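You operate a simulated robot arm through the tools that you are given. There is no shell and no other tool.

Carry out the task below with a simulated two-armed robot. There is one attempt and no reset: what you move stays moved.

JOB
Hold the black pan on the second shelf from the bottom of the tall rack steady with one hand and put the green filter in it with the other.

Only the result counts: the job must be done as asked and must still hold three seconds after the hand-in. Knocking over, shifting, dropping, spilling or breaking anything else fails it.

ROBOT AND FRAMES
Two 7-joint arms with three-finger grippers on one trunk, on a base that moves. Base frame: it is fixed to the floor where the robot stands at the start and does not move with it; the origin is under the middle of the robot, x ahead of it, y to its left, z up. Readings come in mm, rad, newtons and seconds.
The left shoulder is at the start at [41, 154, 1011], the right one opposite. With the tool pointing down near the work surface each hand reaches from about 100 to 620 mm from the robot's upright axis, wherever it stands, measured 20 degrees to its own side. Places, roughly: black pan (37x20x8 cm) [2400, 2600, 600]; green filter [-750, 2000, 1000]. Payload 2.69 kg a hand.
The tool frame of a hand sits at the grasp point between the pads (the TCP): z along the fingers, y along the line on which they close. The tips reach 29 mm beyond it. The gripper opens to 120 mm; its body begins 78 mm behind the TCP.
Orientation is that of the tool frame in the base frame, as [roll, pitch, yaw] about the fixed x, y, z axes, in that order (R = Rz(yaw) Ry(pitch) Rx(roll)). With the fingers straight down and closing along the base's y, the tool's x points along the base's -x, its y along +y and its z along -z.

CONTROLS
- The arms move only by the tool send_rows. It takes "left_commands", "right_commands" or both (then of equal length, played together; a hand with none holds still); each is a list of rows, each a list of 7 numbers: the finger opening in cm, from 0 to 12, then the shift along the base's x, y, z in cm, then the turn, a rotation vector about the base's x, y, z in rad. In form: [[fingers, tx, ty, tz, wx, wy, wz], ...]. A call has 1 to 20 rows; each row shifts and turns the commanded pose from where the row before left it. Rows are played at 5 a second. More than 50 mm and 0.15 rad between two rows, or a gripper value outside its range, and nothing of the call is played. Where a pose cannot be reached the arm comes as near as it can. A force on the tool above 40 N (or 10 N above the force at the start of the call, whichever is more), or a blocked arm, ends the call early, and 0.2 s more pass. Each finger travels about 136.2 mm/s and halts on what it meets, pressing with about 25 N; the grip force reading is that of the motor and also rises with nothing between the fingers. The clock runs only during rows and for 0.2 s after the last one: add rows that do not move to give the fingers time. The reply holds the time, the measured pose of the TCP, the force on the tool along the base axes, the opening and the grip force, in the units named above and with some noise, with the torque about the TCP (base axes, N m) and any sound that the robot's microphone picked up, and new pictures: "views" is both (left out), scene, wrist or none (wrist: the cameras of the hands that moved).
- Cameras (640 x 400 px; columns grow to the right, rows downward): "scene" is now at [155.9, 0.2, 1184.9]; the picture's right is [0.00, -1.00, 0.00], its down [-0.34, -0.00, -0.94] and it looks along [0.94, 0.00, -0.34] (base axes); focal length 214 px, centre (320, 200). "left" rides on the left gripper at [63, 0, -104] in its tool frame; the picture's right is [-0.01, 1.00, 0.00], its down [-0.83, 0.00, -0.56] and it looks along [-0.56, 0.00, 0.83] (tool axes); focal length 275 px, centre (320, 200). "right" rides on the right gripper at [63, 0, -104] in its tool frame; the picture's right is [0.00, 1.00, 0.00], its down [-0.83, 0.00, -0.56] and it looks along [-0.56, 0.00, 0.83] (tool axes); focal length 275 px, centre (320, 200). There is no depth. A picture from a camera that has moved, and an enlarged one, comes with that camera's place and axes in the base frame and with its lens.
- move_column(by): moves the trunk up (or, below 0, down) by that many mm; the arms and the scene camera ride with it, the base frame stays. It gives what a move gives, with no picture.
- base_move(legs): drives the robot by 1 to 6 legs, each [ahead, left, turn to the left] in mm, mm and rad, along the robot's own axes; the way and the turn of a leg run together, so that a leg with both is an arc; at most 1500 mm and 3.142 rad a leg. The arms and the cameras ride along, it lands a little off, and it stops where it bumps. It gives what a move gives, and a new picture of the scene camera.
- head_to(pan, tilt): turns the head with the scene camera to pan (to the left, within 1.396 rad either way) and tilt (down, from -0.506 to 1.204), counted from straight ahead of the robot (the tilt from the chest, where the trunk bows). It gives what a move gives, and a new picture of the scene camera.
- inspect(camera, box): a new picture of the part [left, top, right, bottom] of that camera's present view, enlarged. No time passes.
- job_done(): hands the job in; it is judged then, once.

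Nothing tells you exact positions but the pictures and the camera data. Unless the task says otherwise, let go and move clear before handing in.

The tools are called after "Call:" as name(argument=value, ...) on one line, values as JSON. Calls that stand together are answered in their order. send_rows: Moves the arms, as the interface text tells. Its arguments: {"type":"object","properties":{"left_commands":{"type":"array","items":{"type":"array","items":{"type":"number"}}},"right_commands":{"type":"array","items":{"type":"array","items":{"type":"number"}}},"views":{"type":"string","enum":["both","scene","wrist","none"]}},"required":[]} The other tools are called the same way: move_column (by) moves the trunk up or down; base_move (legs) drives the base; head_to (pan, tilt) turns the head that bears the scene camera; inspect (camera, box) takes an enlarged picture of a part of a camera's view; job_done () hands the job in.

At the start:

```text
clock: 0.0
left_ee_pos: [363.7, 181.7, 1130.2]
left_tool_rot: [-3.141, 0.002, -3.139]
left_force: [0.0, 0.8, 0.1]
left_torque: [0.01, 0.01, 0.0]
left_gripper_width: 120.0
left_finger_force: 0.0
right_ee_pos: [313.5, -140.7, 1118.9]
right_tool_rot: [3.141, 0.0, 3.141]
right_force: [-0.5, -0.2, -0.5]
right_torque: [0.0, 0.02, 0.02]
right_gripper_width: 120.1
right_finger_force: 0.0
trunk travel left (down, up): [-378.0, 59.0]
robot x, y, heading: [-1.5, -4.9, -0.001]
head pan, tilt (commanded): [0.003, 0.349]
```

scene: 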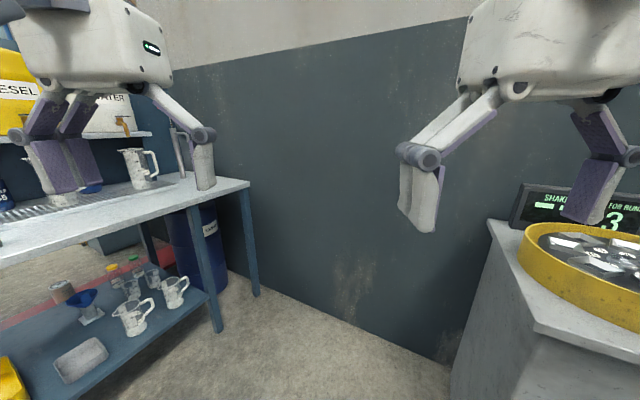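
right: 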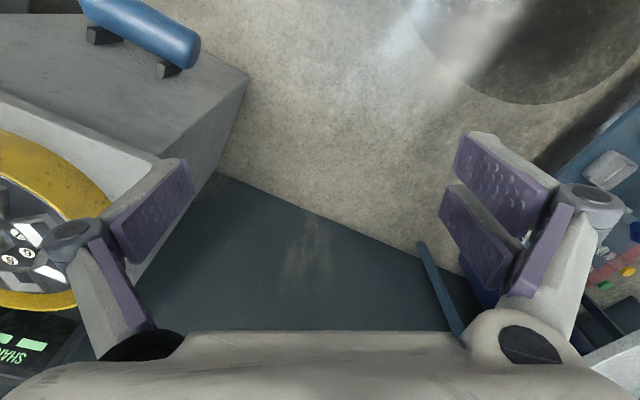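
left: 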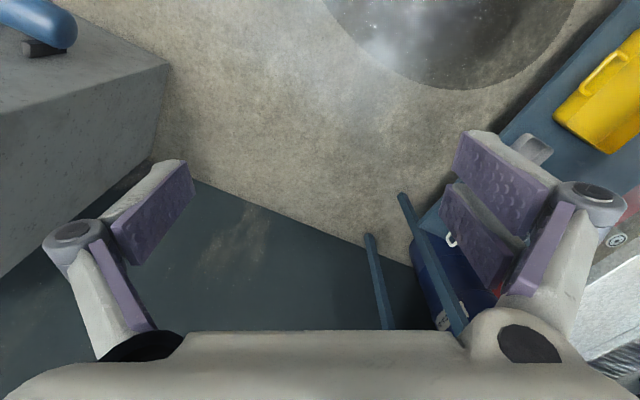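

I see a wall ahead, a bench with jugs at front-left and a shaker machine at right; the pan should be far front-left and the filter behind-left. I'll look around with the head first.

Call:
head_to(pan=0.85, tilt=0.3)

Call:
head_to(pan=1.39, tilt=0.3)

Call:
head_to(pan=-1.0, tilt=0.4)

```text
clock: 1.2
left_ee_pos: [363.8, 182.2, 1130.1]
left_tool_rot: [-3.141, 0.001, 3.141]
left_force: [0.7, 0.6, -0.5]
left_torque: [0.02, 0.01, 0.04]
left_gripper_width: 120.2
left_finger_force: 0.0
right_ee_pos: [314.2, -141.9, 1119.5]
right_tool_rot: [-3.141, 0.0, -3.141]
right_force: [-0.3, -0.1, 0.0]
right_torque: [-0.05, 0.0, -0.03]
right_gripper_width: 119.7
right_finger_force: 0.0
trunk travel left (down, up): [-378.0, 59.0]
robot x, y, heading: [-0.9, 0.9, -0.0]
head pan, tilt (commanded): [0.85, 0.3]
camera scene: at [124.5, 69.9, 1189.5], right [0.75, -0.66, 0.0], down [-0.2, -0.22, -0.96], along [0.63, 0.72, -0.3], focal length 214 px, centre (320, 200)
```

scene: 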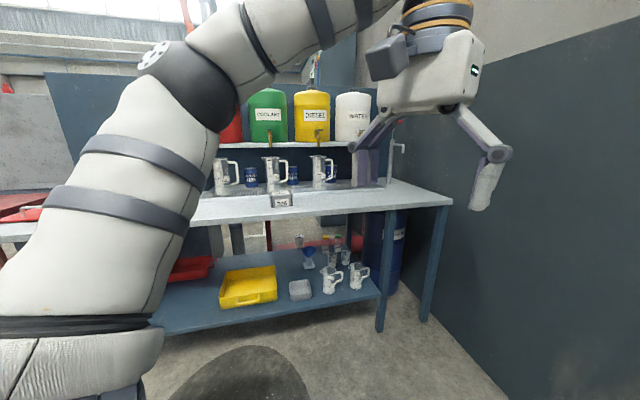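

```text
clock: 2.1
left_ee_pos: [362.8, 182.6, 1129.9]
left_tool_rot: [-3.141, 0.0, 3.14]
left_force: [1.1, -0.2, -0.3]
left_torque: [-0.02, -0.01, -0.03]
left_gripper_width: 119.9
left_finger_force: 0.1
right_ee_pos: [312.8, -141.8, 1119.5]
right_tool_rot: [3.141, -0.001, 3.141]
right_force: [0.3, 0.2, 0.1]
right_torque: [-0.03, -0.03, 0.02]
right_gripper_width: 120.3
right_finger_force: 0.0
trunk travel left (down, up): [-378.0, 59.0]
robot x, y, heading: [-0.7, 1.3, -0.0]
head pan, tilt (commanded): [1.389, 0.3]
camera scene: at [79.8, 91.6, 1189.5], right [0.98, -0.18, 0.0], down [-0.05, -0.29, -0.96], along [0.17, 0.94, -0.3], focal length 214 px, centre (320, 200)
```

scene: 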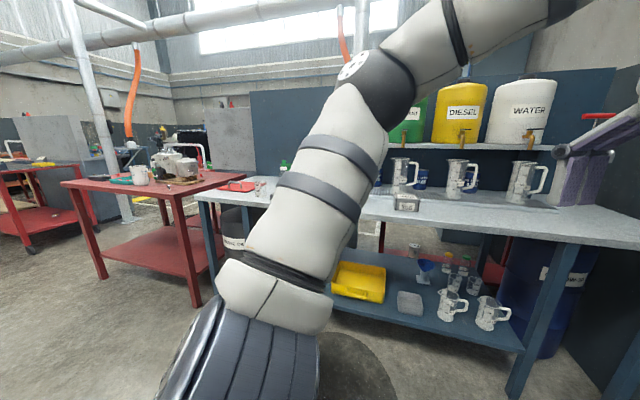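

```text
clock: 4.3
left_ee_pos: [362.3, 183.3, 1130.2]
left_tool_rot: [-3.141, 0.002, 3.141]
left_force: [0.1, 0.6, 1.1]
left_torque: [0.06, 0.0, -0.03]
left_gripper_width: 119.8
left_finger_force: 0.1
right_ee_pos: [313.7, -141.2, 1119.4]
right_tool_rot: [-3.141, 0.001, 3.141]
right_force: [-0.3, -0.2, 0.0]
right_torque: [0.02, -0.01, 0.02]
right_gripper_width: 120.0
right_finger_force: 0.1
trunk travel left (down, up): [-378.0, 59.0]
robot x, y, heading: [-1.1, -0.8, -0.0]
head pan, tilt (commanded): [-1.0, 0.4]
camera scene: at [112.9, -78.1, 1180.3], right [-0.84, -0.54, 0.0], down [-0.21, 0.33, -0.92], along [0.5, -0.77, -0.39], focal length 214 px, centre (320, 200)
```

scene: 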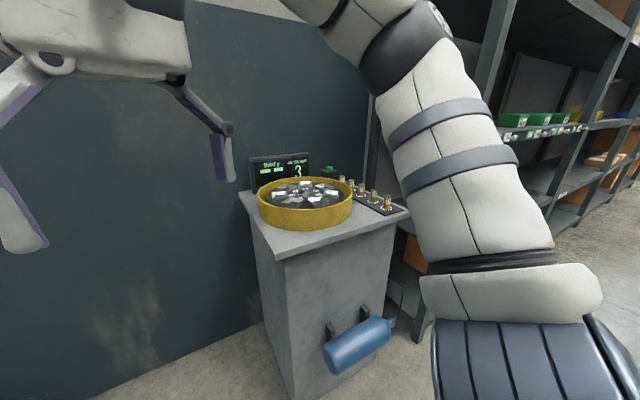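

Call:
head_to(pan=1.39, tilt=0.15)

Call:
inspect(camera="scene", box=[40, 120, 360, 320])

Call:
inspect(camera="scene", box=[100, 150, 260, 250])

```text
clock: 6.5
left_ee_pos: [364.6, 182.3, 1130.8]
left_tool_rot: [3.141, 0.002, 3.141]
left_force: [0.2, -0.6, -0.4]
left_torque: [-0.03, -0.01, -0.01]
left_gripper_width: 120.1
left_finger_force: 0.1
right_ee_pos: [313.0, -142.3, 1120.4]
right_tool_rot: [3.142, 0.0, -3.141]
right_force: [-0.4, -0.2, -0.8]
right_torque: [0.0, -0.03, 0.0]
right_gripper_width: 120.0
right_finger_force: 0.0
trunk travel left (down, up): [-378.0, 59.0]
robot x, y, heading: [-1.3, 1.0, -0.0]
head pan, tilt (commanded): [1.389, 0.15]
camera scene: at [79.6, 91.0, 1203.5], right [0.98, -0.18, 0.0], down [-0.03, -0.15, -0.99], along [0.18, 0.97, -0.15], focal length 214 px, centre (320, 200)
```

scene: 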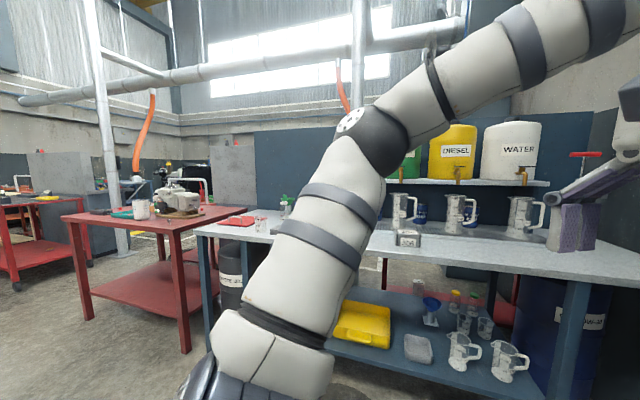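

```text
2.00 times, centred on (200, 220) of scene
camera zoom: at [79.6, 91.0, 1203.5], right [0.98, -0.18, 0.0], down [-0.03, -0.15, -0.99], along [0.18, 0.97, -0.15], focal length 429 px, centre (560, 160)
```

zoom: 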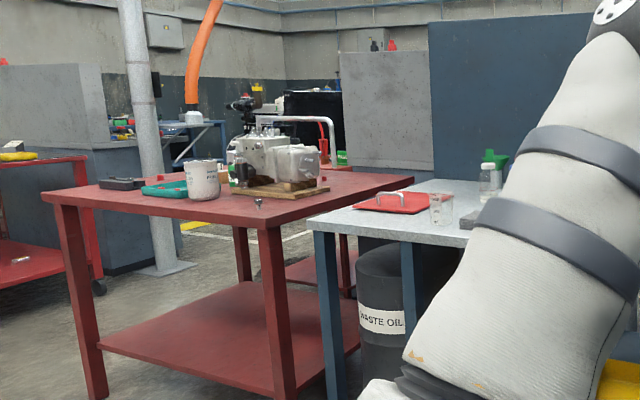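

```text
4.00 times, centred on (180, 200) of scene
camera zoom: at [79.6, 91.0, 1203.5], right [0.98, -0.18, 0.0], down [-0.03, -0.15, -0.99], along [0.18, 0.97, -0.15], focal length 858 px, centre (880, 200)
```

zoom: 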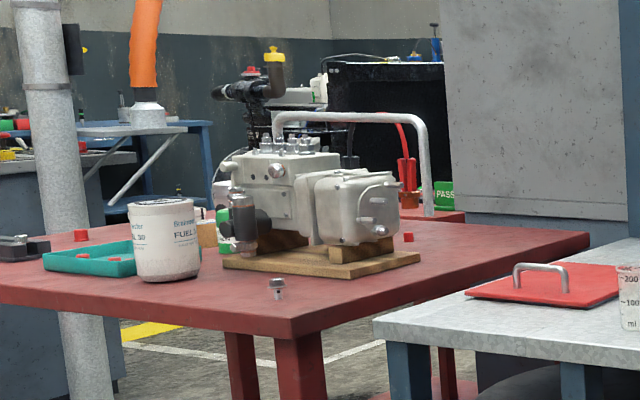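

The red table with the filter is at front-left behind a white engine housing, and the pan lies behind the bench's back panel. I'll turn the robot left to look around.

Call:
base_move(legs=[[0, 0, 2.0]])

Call:
head_to(pan=0.0, tilt=0.2)

Call:
head_to(pan=0.8, tilt=0.2)

```text
clock: 11.7
left_ee_pos: [-313.0, 259.6, 1131.0]
left_tool_rot: [3.141, 0.0, -1.155]
left_force: [0.1, 0.8, -0.2]
left_torque: [0.02, -0.01, -0.02]
left_gripper_width: 119.8
left_finger_force: 0.1
right_ee_pos: [4.1, 343.4, 1120.2]
right_tool_rot: [-3.141, 0.0, -1.157]
right_force: [0.7, -0.2, -0.5]
right_torque: [0.01, -0.01, 0.01]
right_gripper_width: 120.2
right_finger_force: 0.0
trunk travel left (down, up): [-378.0, 59.0]
robot x, y, heading: [-0.0, -0.2, 1.99]
head pan, tilt (commanded): [1.389, 0.15]
camera scene: at [-113.8, 34.8, 1203.5], right [-0.23, 0.97, 0.0], down [0.15, 0.03, -0.99], along [-0.96, -0.23, -0.15], focal length 214 px, centre (320, 200)
```

scene: 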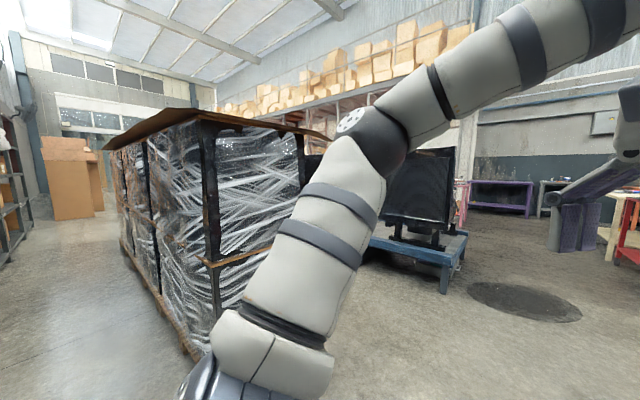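

```text
clock: 13.2
left_ee_pos: [-312.3, 258.8, 1131.0]
left_tool_rot: [-3.141, 0.002, -1.154]
left_force: [-0.1, 0.8, 0.6]
left_torque: [0.03, 0.01, -0.02]
left_gripper_width: 120.1
left_finger_force: 0.1
right_ee_pos: [2.8, 343.4, 1119.3]
right_tool_rot: [3.141, 0.0, -1.156]
right_force: [0.5, 0.0, -0.1]
right_torque: [-0.01, -0.01, 0.04]
right_gripper_width: 120.2
right_finger_force: 0.0
trunk travel left (down, up): [-378.0, 59.0]
robot x, y, heading: [-0.7, 1.7, 1.987]
head pan, tilt (commanded): [0.0, 0.201]
camera scene: at [-61.1, 141.5, 1198.8], right [0.92, 0.4, 0.0], down [0.08, -0.18, -0.98], along [-0.39, 0.9, -0.2], focal length 214 px, centre (320, 200)
```

scene: 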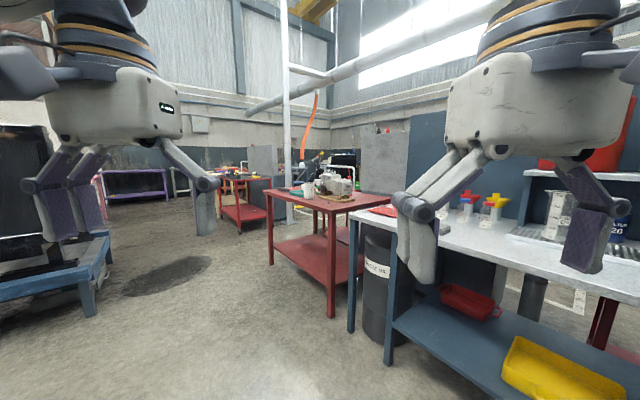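

```text
clock: 14.3
left_ee_pos: [-312.0, 258.8, 1130.6]
left_tool_rot: [3.141, 0.002, -1.156]
left_force: [-0.2, 0.1, 0.5]
left_torque: [0.02, -0.02, -0.03]
left_gripper_width: 120.3
left_finger_force: 0.1
right_ee_pos: [3.3, 343.9, 1118.9]
right_tool_rot: [-3.141, 0.001, -1.158]
right_force: [-0.2, 0.2, -0.8]
right_torque: [-0.01, 0.0, 0.04]
right_gripper_width: 120.1
right_finger_force: 0.0
trunk travel left (down, up): [-378.0, 59.0]
robot x, y, heading: [0.8, 3.0, 1.986]
head pan, tilt (commanded): [0.799, 0.201]
camera scene: at [-110.8, 88.9, 1198.8], right [0.35, 0.94, 0.0], down [0.19, -0.07, -0.98], along [-0.92, 0.34, -0.2], focal length 214 px, centre (320, 200)
```

scene: 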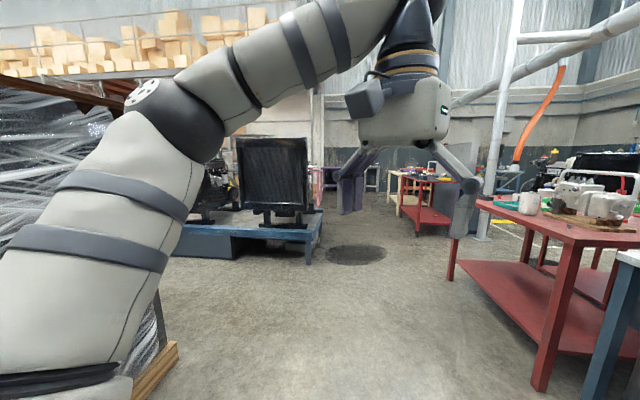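

Call:
base_move(legs=[[730, 375, 0], [729, 375, 0], [0, 0, -0.91]])

Call:
head_to(pan=0.0, tilt=0.35)

```text
clock: 24.9
left_ee_pos: [-1251.1, 1440.5, 1129.8]
left_tool_rot: [3.141, 0.004, -2.069]
left_force: [0.5, 0.0, 1.2]
left_torque: [-0.03, -0.01, 0.0]
left_gripper_width: 120.0
left_finger_force: 0.1
right_ee_pos: [-991.7, 1241.2, 1119.9]
right_tool_rot: [-3.141, -0.001, -2.072]
right_force: [-0.2, -0.2, 1.2]
right_torque: [0.03, 0.0, -0.03]
right_gripper_width: 120.0
right_finger_force: 0.1
trunk travel left (down, up): [-378.0, 59.0]
robot x, y, heading: [-1266.6, 1032.7, 1.072]
head pan, tilt (commanded): [0.799, 0.201]
camera scene: at [-1262.9, 1177.2, 1198.8], right [0.96, 0.3, 0.0], down [0.06, -0.19, -0.98], along [-0.29, 0.94, -0.2], focal length 214 px, centre (320, 200)
```

scene: 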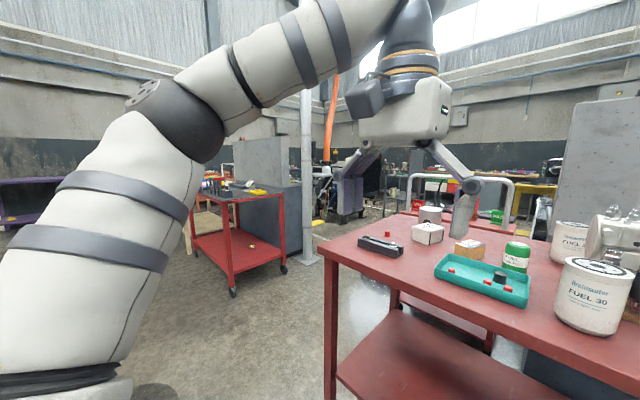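

```text
clock: 26.1
left_ee_pos: [-1251.5, 1440.0, 1130.3]
left_tool_rot: [-3.141, 0.002, -2.069]
left_force: [-0.2, -0.9, 0.6]
left_torque: [0.02, 0.04, 0.04]
left_gripper_width: 119.8
left_finger_force: 0.1
right_ee_pos: [-992.3, 1240.4, 1118.8]
right_tool_rot: [3.141, -0.001, -2.068]
right_force: [0.8, -0.7, 0.7]
right_torque: [0.01, 0.03, 0.01]
right_gripper_width: 120.3
right_finger_force: 0.0
trunk travel left (down, up): [-378.0, 59.0]
robot x, y, heading: [-1265.9, 1035.0, 1.071]
head pan, tilt (commanded): [0.0, 0.351]
camera scene: at [-1190.9, 1170.0, 1184.8], right [0.88, -0.48, 0.0], down [-0.16, -0.3, -0.94], along [0.45, 0.82, -0.34], focal length 214 px, centre (320, 200)
```

scene: 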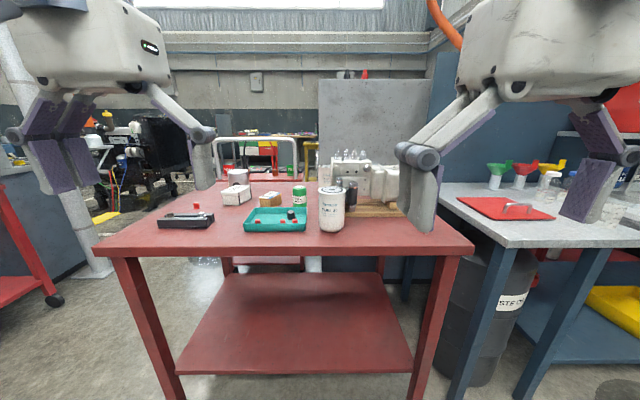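

Call:
inspect(camera="scene", box=[220, 150, 380, 250])

Call:
inspect(camera="scene", box=[80, 140, 400, 340])

Call:
inspect(camera="scene", box=[320, 140, 640, 340])

```text
4.00 times, centred on (300, 200) of scene
camera zoom: at [-1190.9, 1170.0, 1184.8], right [0.88, -0.48, 0.0], down [-0.16, -0.3, -0.94], along [0.45, 0.82, -0.34], focal length 858 px, centre (400, 200)
```

zoom: 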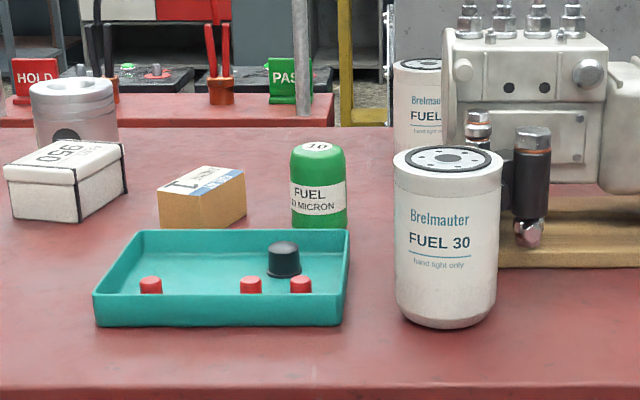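

```text
2.00 times, centred on (240, 240) of scene
camera zoom: at [-1190.9, 1170.0, 1184.8], right [0.88, -0.48, 0.0], down [-0.16, -0.3, -0.94], along [0.45, 0.82, -0.34], focal length 429 px, centre (480, 120)
```

zoom: 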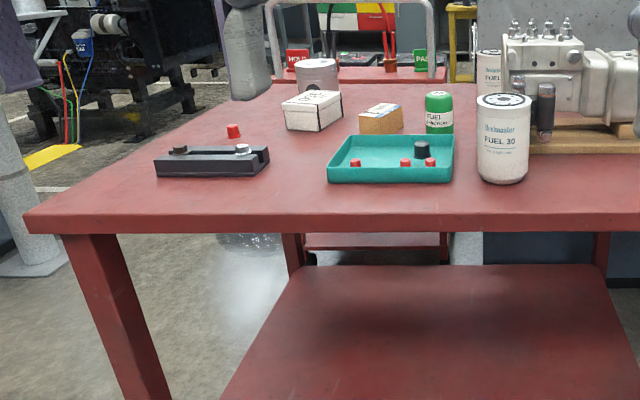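

```text
2.00 times, centred on (480, 240) of scene
camera zoom: at [-1190.9, 1170.0, 1184.8], right [0.88, -0.48, 0.0], down [-0.16, -0.3, -0.94], along [0.45, 0.82, -0.34], focal length 429 px, centre (0, 120)
```

zoom: 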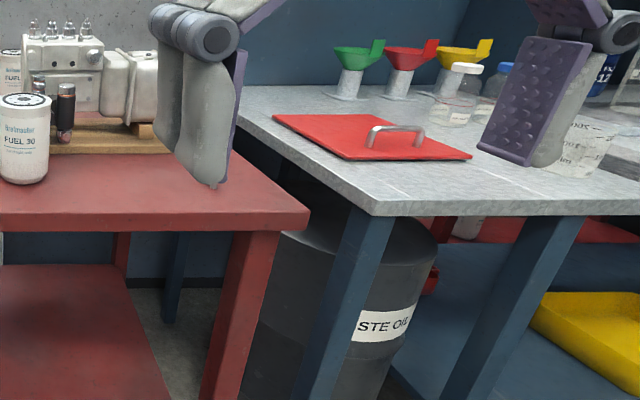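

The green filter is the small green can labelled "FUEL 10 MICRON" on the red table, about 1.03 m ahead of the robot and a little left. I'll look down to see the base footprint and side clearances.

Call:
head_to(pan=0.0, tilt=1.2)

Call:
head_to(pan=0.5, tilt=0.35)

```text
clock: 27.2
left_ee_pos: [-1252.2, 1441.0, 1130.8]
left_tool_rot: [3.141, 0.002, -2.069]
left_force: [-0.4, 0.0, -0.1]
left_torque: [-0.02, -0.01, 0.03]
left_gripper_width: 120.1
left_finger_force: 0.1
right_ee_pos: [-992.1, 1242.0, 1119.0]
right_tool_rot: [-3.141, 0.0, -2.07]
right_force: [0.0, -0.3, -0.2]
right_torque: [0.01, 0.03, 0.0]
right_gripper_width: 120.1
right_finger_force: 0.0
trunk travel left (down, up): [-378.0, 59.0]
robot x, y, heading: [-1267.3, 1037.8, 1.072]
head pan, tilt (commanded): [0.0, 1.201]
camera scene: at [-1208.6, 1137.3, 1117.5], right [0.88, -0.48, 0.0], down [-0.45, -0.82, -0.36], along [0.17, 0.32, -0.93], focal length 214 px, centre (320, 200)
```

scene: 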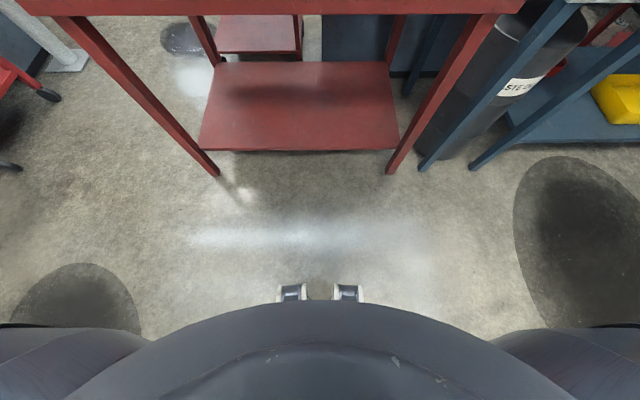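

```text
clock: 28.4
left_ee_pos: [-1251.5, 1439.5, 1130.3]
left_tool_rot: [-3.141, 0.003, -2.07]
left_force: [0.8, -0.8, 0.4]
left_torque: [0.02, -0.02, 0.03]
left_gripper_width: 119.9
left_finger_force: 0.1
right_ee_pos: [-992.2, 1243.0, 1118.8]
right_tool_rot: [3.141, -0.001, -2.07]
right_force: [0.0, 0.6, -0.6]
right_torque: [0.02, 0.03, 0.01]
right_gripper_width: 120.1
right_finger_force: 0.1
trunk travel left (down, up): [-378.0, 59.0]
robot x, y, heading: [-1261.7, 1032.9, 1.072]
head pan, tilt (commanded): [0.499, 0.351]
camera scene: at [-1235.3, 1181.3, 1184.7], right [1.0, 0.0, 0.0], down [0.0, -0.34, -0.94], along [0.0, 0.94, -0.34], focal length 214 px, centre (320, 200)
```

scene: 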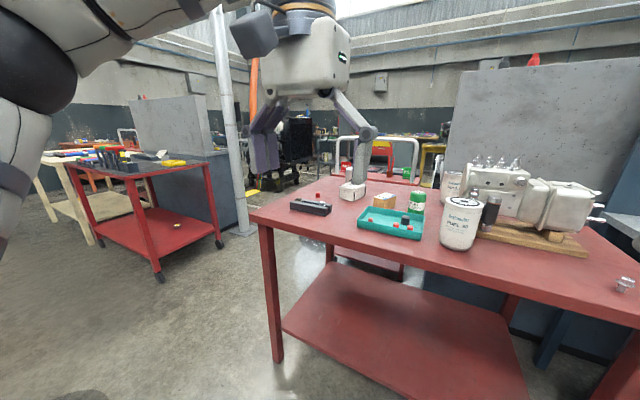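

The robot's base is compact and the floor to the left of the red table is clear. Before grasping I'll scout the rack by driving around the left end of the table.

Call:
base_move(legs=[[0, 1230, 0]])

Call:
head_to(pan=-0.4, tilt=0.2)

Call:
head_to(pan=0.2, tilt=0.2)

```text
clock: 37.8
left_ee_pos: [-2296.8, 2014.3, 1131.6]
left_tool_rot: [3.141, 0.002, -2.073]
left_force: [-0.8, 0.0, 0.0]
left_torque: [-0.02, 0.02, 0.02]
left_gripper_width: 120.0
left_finger_force: 0.0
right_ee_pos: [-2038.4, 1815.2, 1119.6]
right_tool_rot: [3.141, 0.001, -2.073]
right_force: [0.0, 0.0, -0.4]
right_torque: [0.04, -0.03, 0.02]
right_gripper_width: 119.9
right_finger_force: 0.1
trunk travel left (down, up): [-378.0, 59.0]
robot x, y, heading: [-2313.7, 1609.6, 1.068]
head pan, tilt (commanded): [0.499, 0.351]
camera scene: at [-2282.4, 1755.1, 1184.8], right [1.0, 0.0, 0.0], down [0.0, -0.34, -0.94], along [0.0, 0.94, -0.34], focal length 214 px, centre (320, 200)
```

scene: 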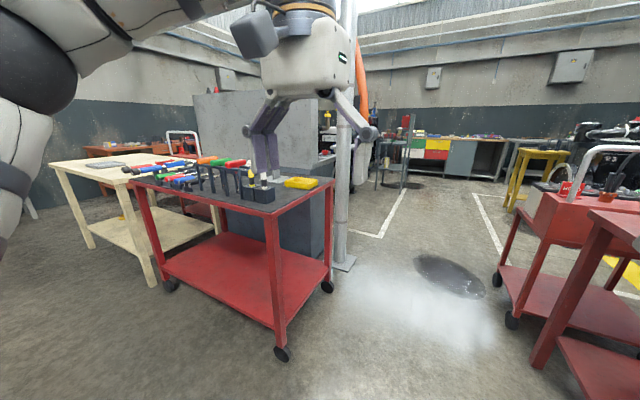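

```text
clock: 39.0
left_ee_pos: [-2299.1, 2014.2, 1129.9]
left_tool_rot: [-3.14, 0.0, -2.073]
left_force: [0.2, 0.7, 0.7]
left_torque: [0.02, 0.04, 0.0]
left_gripper_width: 120.2
left_finger_force: 0.1
right_ee_pos: [-2039.8, 1814.3, 1118.3]
right_tool_rot: [-3.141, 0.0, -2.073]
right_force: [-0.1, -0.8, -0.7]
right_torque: [-0.03, 0.0, 0.02]
right_gripper_width: 119.9
right_finger_force: 0.2
trunk travel left (down, up): [-378.0, 59.0]
robot x, y, heading: [-2318.3, 1608.0, 1.07]
head pan, tilt (commanded): [-0.4, 0.201]
camera scene: at [-2209.6, 1719.8, 1198.8], right [0.62, -0.78, 0.0], down [-0.16, -0.12, -0.98], along [0.77, 0.61, -0.2], focal length 214 px, centre (320, 200)
```

scene: 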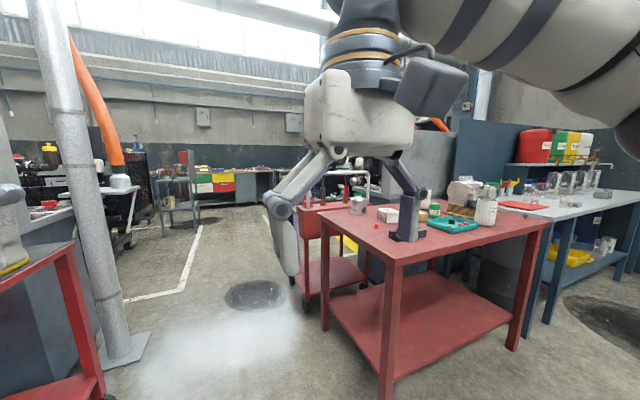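

```text
clock: 40.0
left_ee_pos: [-2298.7, 2014.6, 1129.8]
left_tool_rot: [3.141, 0.001, -2.073]
left_force: [0.0, -0.6, 0.1]
left_torque: [-0.02, -0.03, 0.0]
left_gripper_width: 119.7
left_finger_force: 0.1
right_ee_pos: [-2038.2, 1813.8, 1119.0]
right_tool_rot: [3.14, 0.0, -2.075]
right_force: [-0.2, -0.8, 0.1]
right_torque: [0.01, 0.0, -0.01]
right_gripper_width: 119.9
right_finger_force: 0.1
trunk travel left (down, up): [-378.0, 59.0]
robot x, y, heading: [-2317.8, 1609.6, 1.069]
head pan, tilt (commanded): [0.201, 0.201]
camera scene: at [-2254.9, 1750.9, 1198.8], right [0.95, -0.3, 0.0], down [-0.06, -0.19, -0.98], along [0.29, 0.94, -0.2], focal length 214 px, centre (320, 200)
```

scene: 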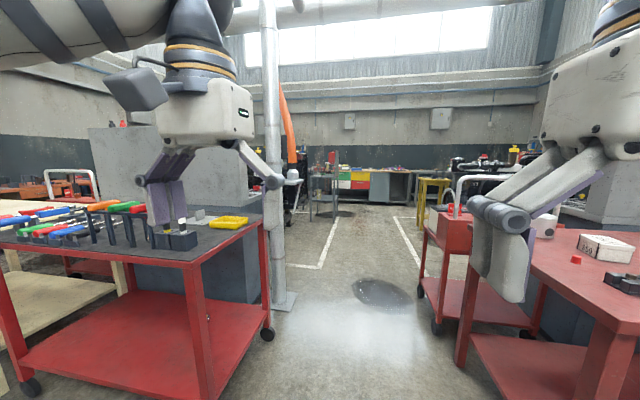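

The corridor between the trolley/column and the red table is clear. I'll drive forward through it, slightly right of centre.

Call:
base_move(legs=[[1450, -130, 0]])

Call:
head_to(pan=-0.6, tilt=0.25)

Call:
head_to(pan=-1.2, tilt=0.25)

```text
clock: 47.5
left_ee_pos: [-1455.1, 3257.0, 1129.0]
left_tool_rot: [-3.14, 0.002, -2.078]
left_force: [0.2, -0.9, -0.2]
left_torque: [0.0, -0.01, -0.03]
left_gripper_width: 120.1
left_finger_force: 0.0
right_ee_pos: [-1197.5, 3056.0, 1119.1]
right_tool_rot: [-3.141, -0.001, -2.082]
right_force: [0.0, -0.5, 0.7]
right_torque: [-0.01, 0.03, -0.01]
right_gripper_width: 119.6
right_finger_force: 0.0
trunk travel left (down, up): [-378.0, 59.0]
robot x, y, heading: [-1474.1, 2851.1, 1.066]
head pan, tilt (commanded): [0.201, 0.201]
camera scene: at [-1414.0, 2993.8, 1198.8], right [0.95, -0.3, 0.0], down [-0.06, -0.19, -0.98], along [0.3, 0.93, -0.2], focal length 214 px, centre (320, 200)
```

scene: 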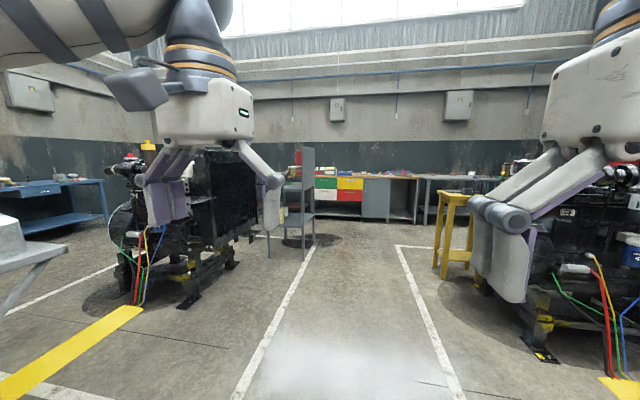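

```text
clock: 48.6
left_ee_pos: [-1456.1, 3257.9, 1130.7]
left_tool_rot: [-3.14, 0.001, -2.078]
left_force: [-0.5, -0.3, -0.2]
left_torque: [-0.01, 0.03, 0.0]
left_gripper_width: 120.2
left_finger_force: 0.1
right_ee_pos: [-1196.9, 3054.9, 1119.4]
right_tool_rot: [3.141, 0.001, -2.081]
right_force: [0.4, 0.1, -0.9]
right_torque: [-0.01, 0.03, -0.03]
right_gripper_width: 120.3
right_finger_force: 0.2
trunk travel left (down, up): [-378.0, 59.0]
robot x, y, heading: [-1475.2, 2855.1, 1.065]
head pan, tilt (commanded): [-0.6, 0.25]
camera scene: at [-1358.8, 2946.5, 1194.3], right [0.45, -0.9, 0.0], down [-0.22, -0.11, -0.97], along [0.87, 0.43, -0.25], focal length 214 px, centre (320, 200)
```

scene: 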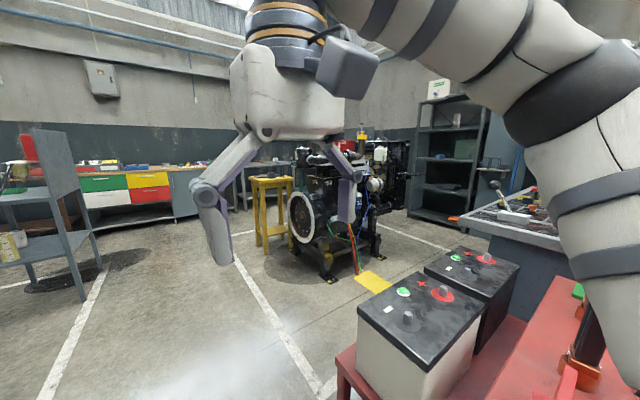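

```text
clock: 49.6
left_ee_pos: [-1454.7, 3256.7, 1130.0]
left_tool_rot: [3.14, 0.004, -2.079]
left_force: [-0.1, -0.4, -0.3]
left_torque: [-0.01, -0.02, 0.02]
left_gripper_width: 120.0
left_finger_force: 0.1
right_ee_pos: [-1196.7, 3056.1, 1119.3]
right_tool_rot: [3.14, -0.001, -2.081]
right_force: [0.4, 0.3, 0.8]
right_torque: [-0.06, -0.01, -0.01]
right_gripper_width: 120.3
right_finger_force: 0.1
trunk travel left (down, up): [-378.0, 59.0]
robot x, y, heading: [-1473.0, 2851.0, 1.063]
head pan, tilt (commanded): [-1.201, 0.25]
camera scene: at [-1349.8, 2892.0, 1194.3], right [-0.14, -0.99, 0.0], down [-0.24, 0.03, -0.97], along [0.96, -0.13, -0.25], focal length 214 px, centre (320, 200)
```

scene: 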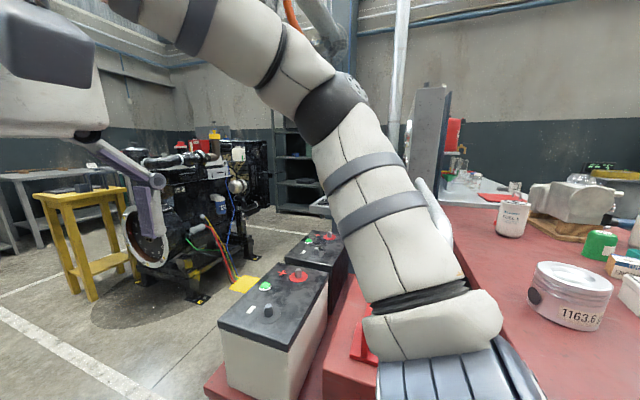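

Call:
head_to(pan=-0.75, tilt=0.2)

Call:
inspect(camera="scene", box=[330, 100, 490, 200])

Call:
inspect(camera="scene", box=[320, 80, 640, 280])

```text
clock: 50.5
left_ee_pos: [-1454.2, 3257.5, 1129.3]
left_tool_rot: [-3.14, 0.001, -2.078]
left_force: [-0.2, 0.3, 0.2]
left_torque: [0.01, 0.02, 0.02]
left_gripper_width: 120.2
left_finger_force: 0.0
right_ee_pos: [-1198.0, 3055.7, 1119.2]
right_tool_rot: [3.141, 0.0, -2.081]
right_force: [0.2, 0.6, -0.7]
right_torque: [-0.01, -0.02, -0.02]
right_gripper_width: 119.8
right_finger_force: 0.1
trunk travel left (down, up): [-378.0, 59.0]
robot x, y, heading: [-1473.7, 2854.5, 1.059]
head pan, tilt (commanded): [-0.75, 0.201]
camera scene: at [-1353.6, 2933.3, 1198.8], right [0.31, -0.95, 0.0], down [-0.19, -0.06, -0.98], along [0.93, 0.3, -0.2], focal length 214 px, centre (320, 200)
```

scene: 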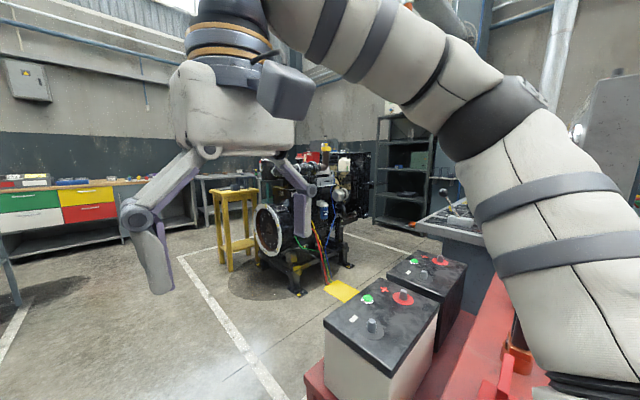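

```text
4.00 times, centred on (410, 150) of scene
camera zoom: at [-1353.6, 2933.3, 1198.8], right [0.31, -0.95, 0.0], down [-0.19, -0.06, -0.98], along [0.93, 0.3, -0.2], focal length 858 px, centre (-40, 400)
```

zoom: 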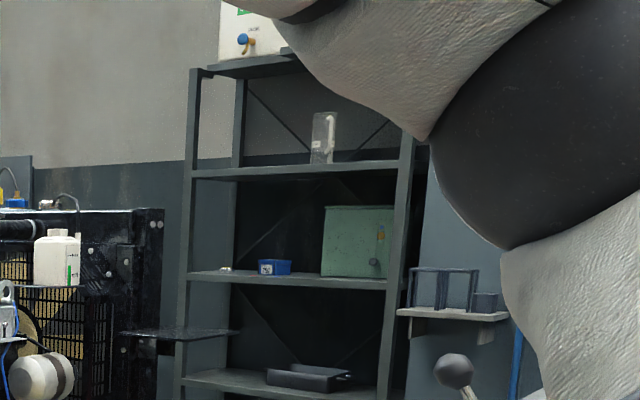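

```text
2.00 times, centred on (480, 180) of scene
camera zoom: at [-1353.6, 2933.3, 1198.8], right [0.31, -0.95, 0.0], down [-0.19, -0.06, -0.98], along [0.93, 0.3, -0.2], focal length 429 px, centre (0, 240)
```

zoom: 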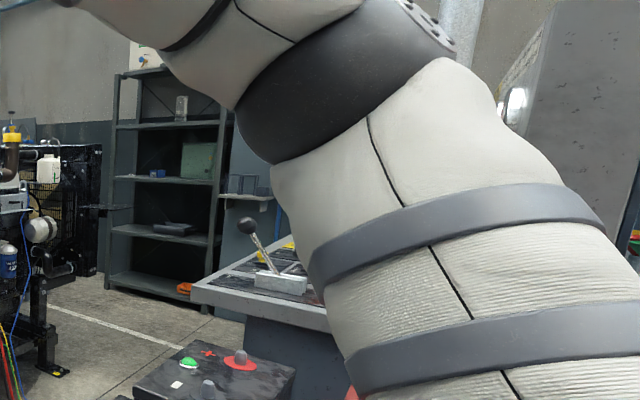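

The tall rack with the black drain pan on its second shelf is visible across an aisle past the engine; shelves are about 450 mm apart. I'll drive forward to the aisle and look along it.

Call:
base_move(legs=[[950, -20, 0]])

Call:
head_to(pan=-1.39, tilt=0.2)

Call:
inspect(camera="scene", box=[0, 100, 320, 300])

```text
clock: 55.4
left_ee_pos: [-998.3, 4063.1, 1130.8]
left_tool_rot: [3.141, 0.002, -2.063]
left_force: [0.3, 0.2, -0.5]
left_torque: [-0.03, -0.01, -0.02]
left_gripper_width: 120.1
left_finger_force: 0.0
right_ee_pos: [-736.8, 3866.7, 1119.3]
right_tool_rot: [-3.141, -0.002, -2.061]
right_force: [-1.1, 0.8, 0.6]
right_torque: [-0.02, -0.01, 0.03]
right_gripper_width: 119.9
right_finger_force: 0.0
trunk travel left (down, up): [-378.0, 59.0]
robot x, y, heading: [-1007.4, 3659.5, 1.077]
head pan, tilt (commanded): [-0.75, 0.201]
camera scene: at [-891.1, 3741.3, 1198.8], right [0.32, -0.95, 0.0], down [-0.19, -0.06, -0.98], along [0.93, 0.32, -0.2], focal length 214 px, centre (320, 200)
```

scene: 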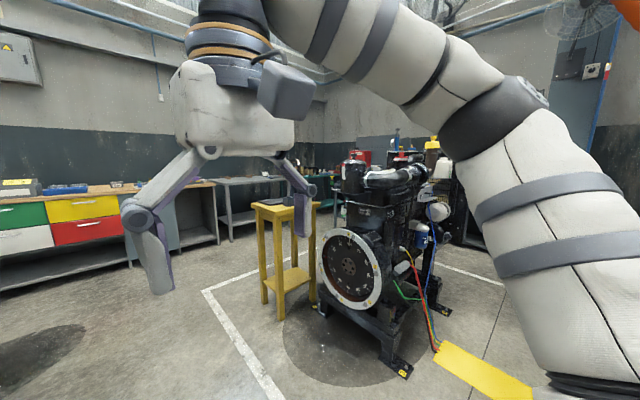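

```text
clock: 56.4
left_ee_pos: [-999.2, 4063.1, 1128.9]
left_tool_rot: [3.141, 0.001, -2.06]
left_force: [-0.2, -0.4, 0.1]
left_torque: [-0.01, 0.03, 0.02]
left_gripper_width: 120.0
left_finger_force: 0.0
right_ee_pos: [-737.4, 3866.2, 1119.4]
right_tool_rot: [-3.141, 0.0, -2.061]
right_force: [0.3, -0.2, -0.4]
right_torque: [0.0, 0.01, 0.02]
right_gripper_width: 120.2
right_finger_force: 0.1
trunk travel left (down, up): [-378.0, 59.0]
robot x, y, heading: [-1011.7, 3656.2, 1.08]
head pan, tilt (commanded): [-1.389, 0.201]
camera scene: at [-890.6, 3682.7, 1198.8], right [-0.3, -0.95, 0.0], down [-0.19, 0.06, -0.98], along [0.93, -0.3, -0.2], focal length 214 px, centre (320, 200)
```

scene: 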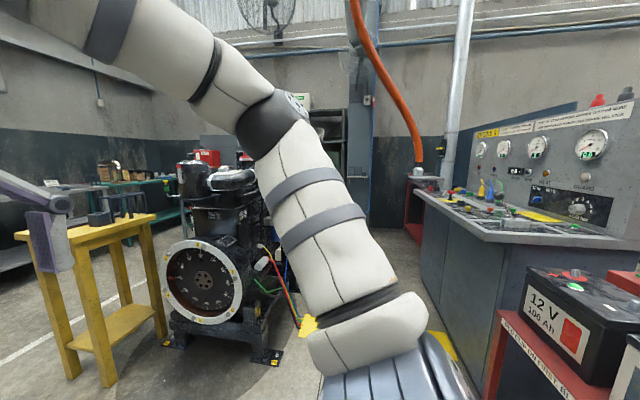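

```text
2.00 times, centred on (160, 200) of scene
camera zoom: at [-890.6, 3682.7, 1198.8], right [-0.3, -0.95, 0.0], down [-0.19, 0.06, -0.98], along [0.93, -0.3, -0.2], focal length 429 px, centre (640, 200)
```

zoom: 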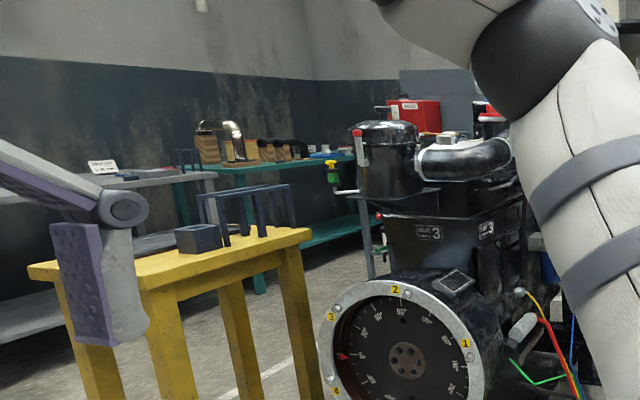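

The aisle runs between the engine and the control desk toward the rack. I'll turn to face along it and look.

Call:
base_move(legs=[[0, 0, -1.57]])

Call:
head_to(pan=0.0, tilt=0.2)

Call:
inspect(camera="scene", box=[160, 100, 480, 300])

Call:
head_to(pan=0.0, tilt=0.6)

```text
clock: 60.6
left_ee_pos: [-603.2, 3643.5, 1130.8]
left_tool_rot: [-3.141, 0.002, 2.645]
left_force: [-0.6, 0.0, 0.6]
left_torque: [0.02, 0.0, -0.01]
left_gripper_width: 119.8
left_finger_force: 0.2
right_ee_pos: [-802.0, 3383.8, 1120.3]
right_tool_rot: [3.142, -0.001, 2.645]
right_force: [1.2, -0.5, -0.9]
right_torque: [0.0, 0.02, -0.01]
right_gripper_width: 119.8
right_finger_force: 0.0
trunk travel left (down, up): [-378.0, 59.0]
robot x, y, heading: [-1008.0, 3657.3, -0.496]
head pan, tilt (commanded): [-1.389, 0.201]
camera scene: at [-983.2, 3538.7, 1198.8], right [-0.95, 0.31, 0.0], down [0.06, 0.19, -0.98], along [-0.3, -0.93, -0.2], focal length 214 px, centre (320, 200)
```

scene: 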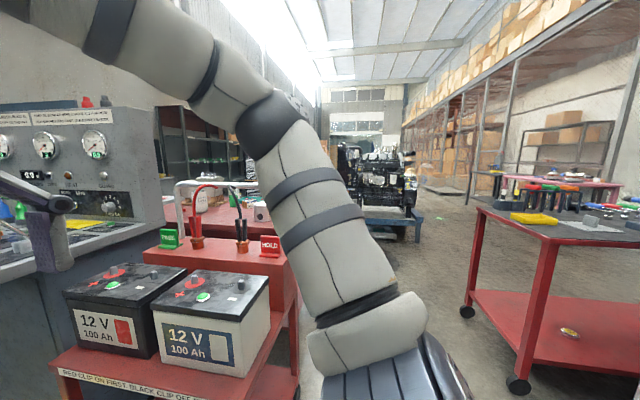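

```text
clock: 62.2
left_ee_pos: [-603.5, 3643.3, 1129.7]
left_tool_rot: [3.141, 0.002, 2.647]
left_force: [0.5, -1.1, -0.1]
left_torque: [0.0, -0.01, -0.01]
left_gripper_width: 119.9
left_finger_force: 0.0
right_ee_pos: [-801.2, 3383.6, 1119.6]
right_tool_rot: [-3.14, 0.0, 2.645]
right_force: [-0.2, 0.4, 0.9]
right_torque: [0.0, 0.0, 0.04]
right_gripper_width: 119.9
right_finger_force: 0.0
trunk travel left (down, up): [-378.0, 59.0]
robot x, y, heading: [-1011.2, 3658.0, -0.497]
head pan, tilt (commanded): [0.0, 0.201]
camera scene: at [-872.4, 3582.8, 1198.8], right [-0.48, -0.88, 0.0], down [-0.18, 0.1, -0.98], along [0.86, -0.47, -0.2], focal length 214 px, centre (320, 200)
```

scene: 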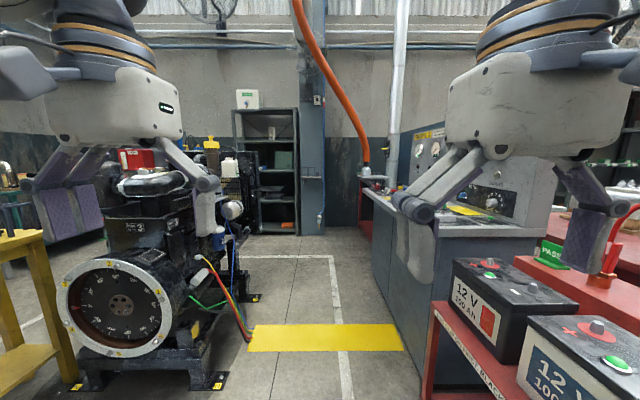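

```text
2.00 times, centred on (320, 200) of scene
camera zoom: at [-872.4, 3582.8, 1198.8], right [-0.48, -0.88, 0.0], down [-0.18, 0.1, -0.98], along [0.86, -0.47, -0.2], focal length 429 px, centre (320, 200)
```

zoom: 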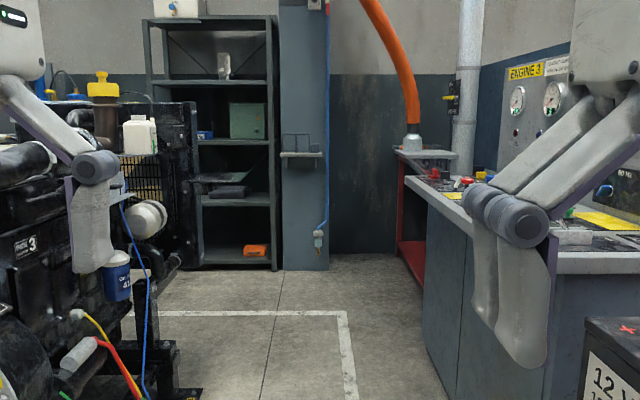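

```text
clock: 63.0
left_ee_pos: [-603.1, 3644.5, 1129.4]
left_tool_rot: [3.141, 0.003, 2.645]
left_force: [-0.4, 0.6, 0.4]
left_torque: [-0.02, -0.01, -0.04]
left_gripper_width: 120.5
left_finger_force: 0.0
right_ee_pos: [-802.6, 3382.3, 1118.9]
right_tool_rot: [-3.141, 0.0, 2.643]
right_force: [0.3, 1.0, -0.6]
right_torque: [0.02, -0.01, 0.0]
right_gripper_width: 120.0
right_finger_force: 0.1
trunk travel left (down, up): [-378.0, 59.0]
robot x, y, heading: [-1009.7, 3657.3, -0.497]
head pan, tilt (commanded): [0.0, 0.6]
camera scene: at [-876.6, 3585.2, 1162.1], right [-0.48, -0.88, 0.0], down [-0.5, 0.27, -0.83], along [0.73, -0.39, -0.56], focal length 214 px, centre (320, 200)
```

scene: 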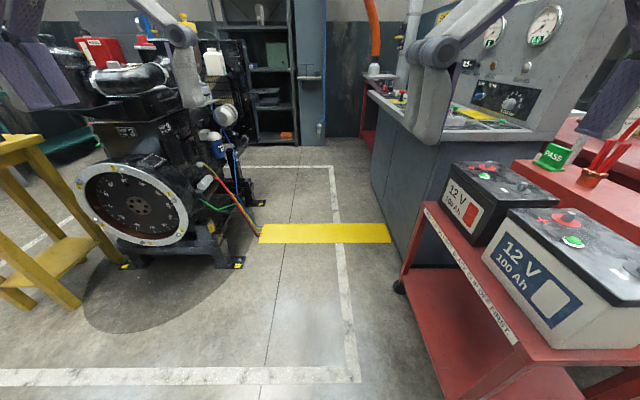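

Call:
head_to(pan=0.15, tilt=0.15)

Call:
inspect(camera="scene", box=[260, 150, 340, 200])

Call:
inspect(camera="scene", box=[200, 100, 360, 200])

```text
clock: 63.9
left_ee_pos: [-604.3, 3643.3, 1131.1]
left_tool_rot: [-3.141, 0.001, 2.647]
left_force: [-0.7, -0.2, -0.5]
left_torque: [0.0, 0.01, 0.0]
left_gripper_width: 120.2
left_finger_force: 0.0
right_ee_pos: [-801.7, 3383.3, 1118.6]
right_tool_rot: [3.141, -0.001, 2.644]
right_force: [0.3, 0.8, 0.1]
right_torque: [-0.02, 0.0, 0.01]
right_gripper_width: 119.9
right_finger_force: 0.1
trunk travel left (down, up): [-378.0, 59.0]
robot x, y, heading: [-1008.5, 3657.9, -0.497]
head pan, tilt (commanded): [0.15, 0.15]
camera scene: at [-867.0, 3595.8, 1203.5], right [-0.34, -0.94, 0.0], down [-0.14, 0.05, -0.99], along [0.93, -0.34, -0.15], focal length 214 px, centre (320, 200)
```

scene: 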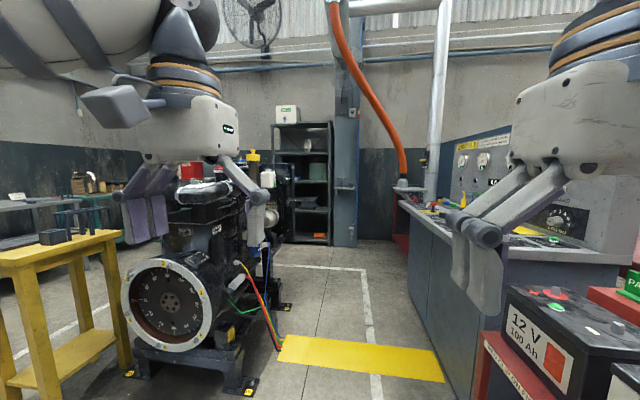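

```text
8.00 times, centred on (300, 175) of scene
camera zoom: at [-867.0, 3595.8, 1203.5], right [-0.34, -0.94, 0.0], down [-0.14, 0.05, -0.99], along [0.93, -0.34, -0.15], focal length 1716 px, centre (480, 400)
```

zoom: 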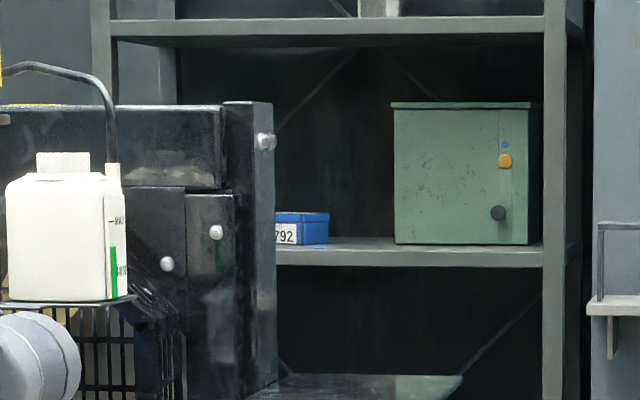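

```text
4.00 times, centred on (280, 150) of scene
camera zoom: at [-867.0, 3595.8, 1203.5], right [-0.34, -0.94, 0.0], down [-0.14, 0.05, -0.99], along [0.93, -0.34, -0.15], focal length 858 px, centre (480, 400)
```

zoom: 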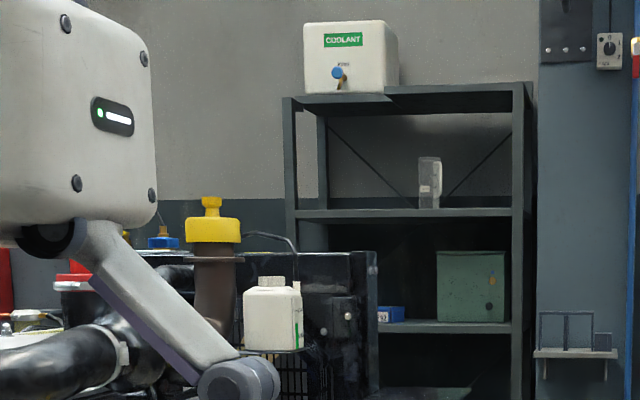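

Call:
base_move(legs=[[1300, -50, 0]])

Call:
head_to(pan=0.3, tilt=0.35)

Call:
inspect(camera="scene", box=[160, 100, 480, 300])

```text
clock: 70.4
left_ee_pos: [505.6, 3018.9, 1129.9]
left_tool_rot: [-3.141, 0.003, 2.676]
left_force: [-0.6, -0.2, -0.2]
left_torque: [-0.01, -0.02, 0.0]
left_gripper_width: 120.0
left_finger_force: 0.0
right_ee_pos: [315.5, 2753.1, 1120.1]
right_tool_rot: [3.141, 0.0, 2.675]
right_force: [-0.1, 0.2, -0.3]
right_torque: [0.0, -0.02, -0.01]
right_gripper_width: 119.7
right_finger_force: 0.0
trunk travel left (down, up): [-378.0, 59.0]
robot x, y, heading: [99.0, 3022.6, -0.469]
head pan, tilt (commanded): [0.15, 0.15]
camera scene: at [243.9, 2963.5, 1203.5], right [-0.31, -0.95, 0.0], down [-0.14, 0.05, -0.99], along [0.94, -0.31, -0.15], focal length 214 px, centre (320, 200)
```

scene: 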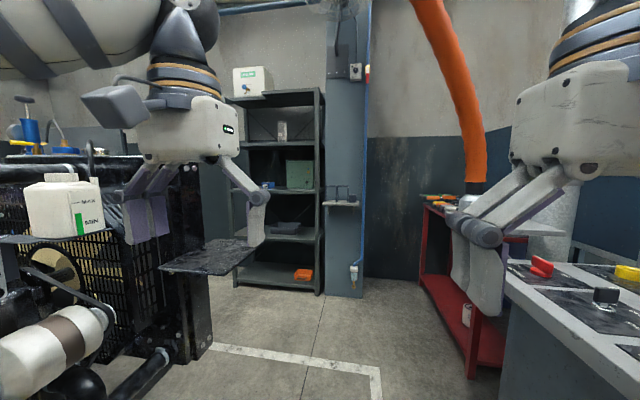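

```text
clock: 71.1
left_ee_pos: [505.9, 3019.7, 1131.0]
left_tool_rot: [3.14, 0.002, 2.677]
left_force: [-0.9, -0.8, -0.1]
left_torque: [0.0, -0.02, 0.0]
left_gripper_width: 119.9
left_finger_force: 0.1
right_ee_pos: [314.9, 2751.4, 1119.4]
right_tool_rot: [-3.141, 0.0, 2.675]
right_force: [-0.1, 0.1, 0.0]
right_torque: [-0.02, 0.04, -0.02]
right_gripper_width: 120.2
right_finger_force: 0.0
trunk travel left (down, up): [-378.0, 59.0]
robot x, y, heading: [99.5, 3019.5, -0.465]
head pan, tilt (commanded): [0.3, 0.351]
camera scene: at [247.4, 2977.0, 1184.9], right [-0.17, -0.99, 0.0], down [-0.34, 0.06, -0.94], along [0.93, -0.16, -0.34], focal length 214 px, centre (320, 200)
```

scene: 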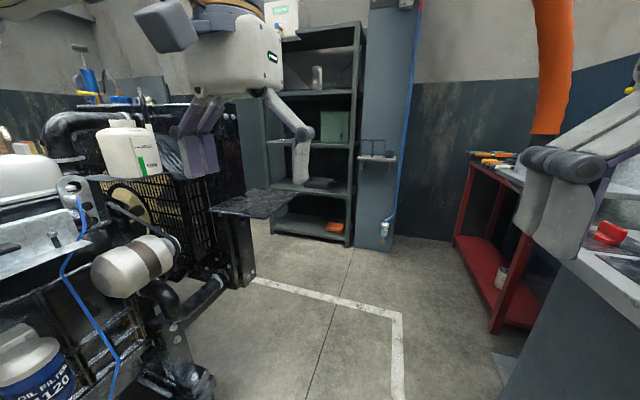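

```text
2.00 times, centred on (320, 200) of scene
camera zoom: at [247.4, 2977.0, 1184.9], right [-0.17, -0.99, 0.0], down [-0.34, 0.06, -0.94], along [0.93, -0.16, -0.34], focal length 429 px, centre (320, 200)
```

zoom: 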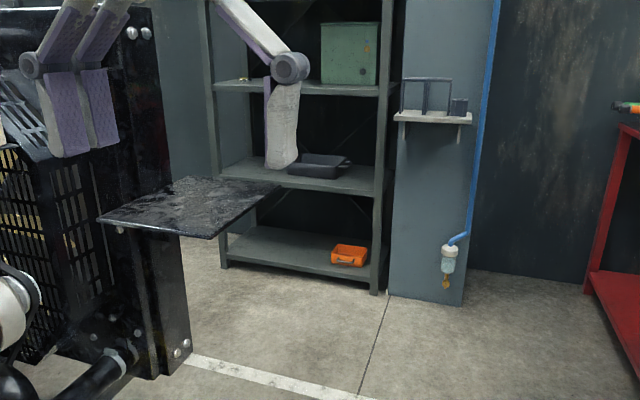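

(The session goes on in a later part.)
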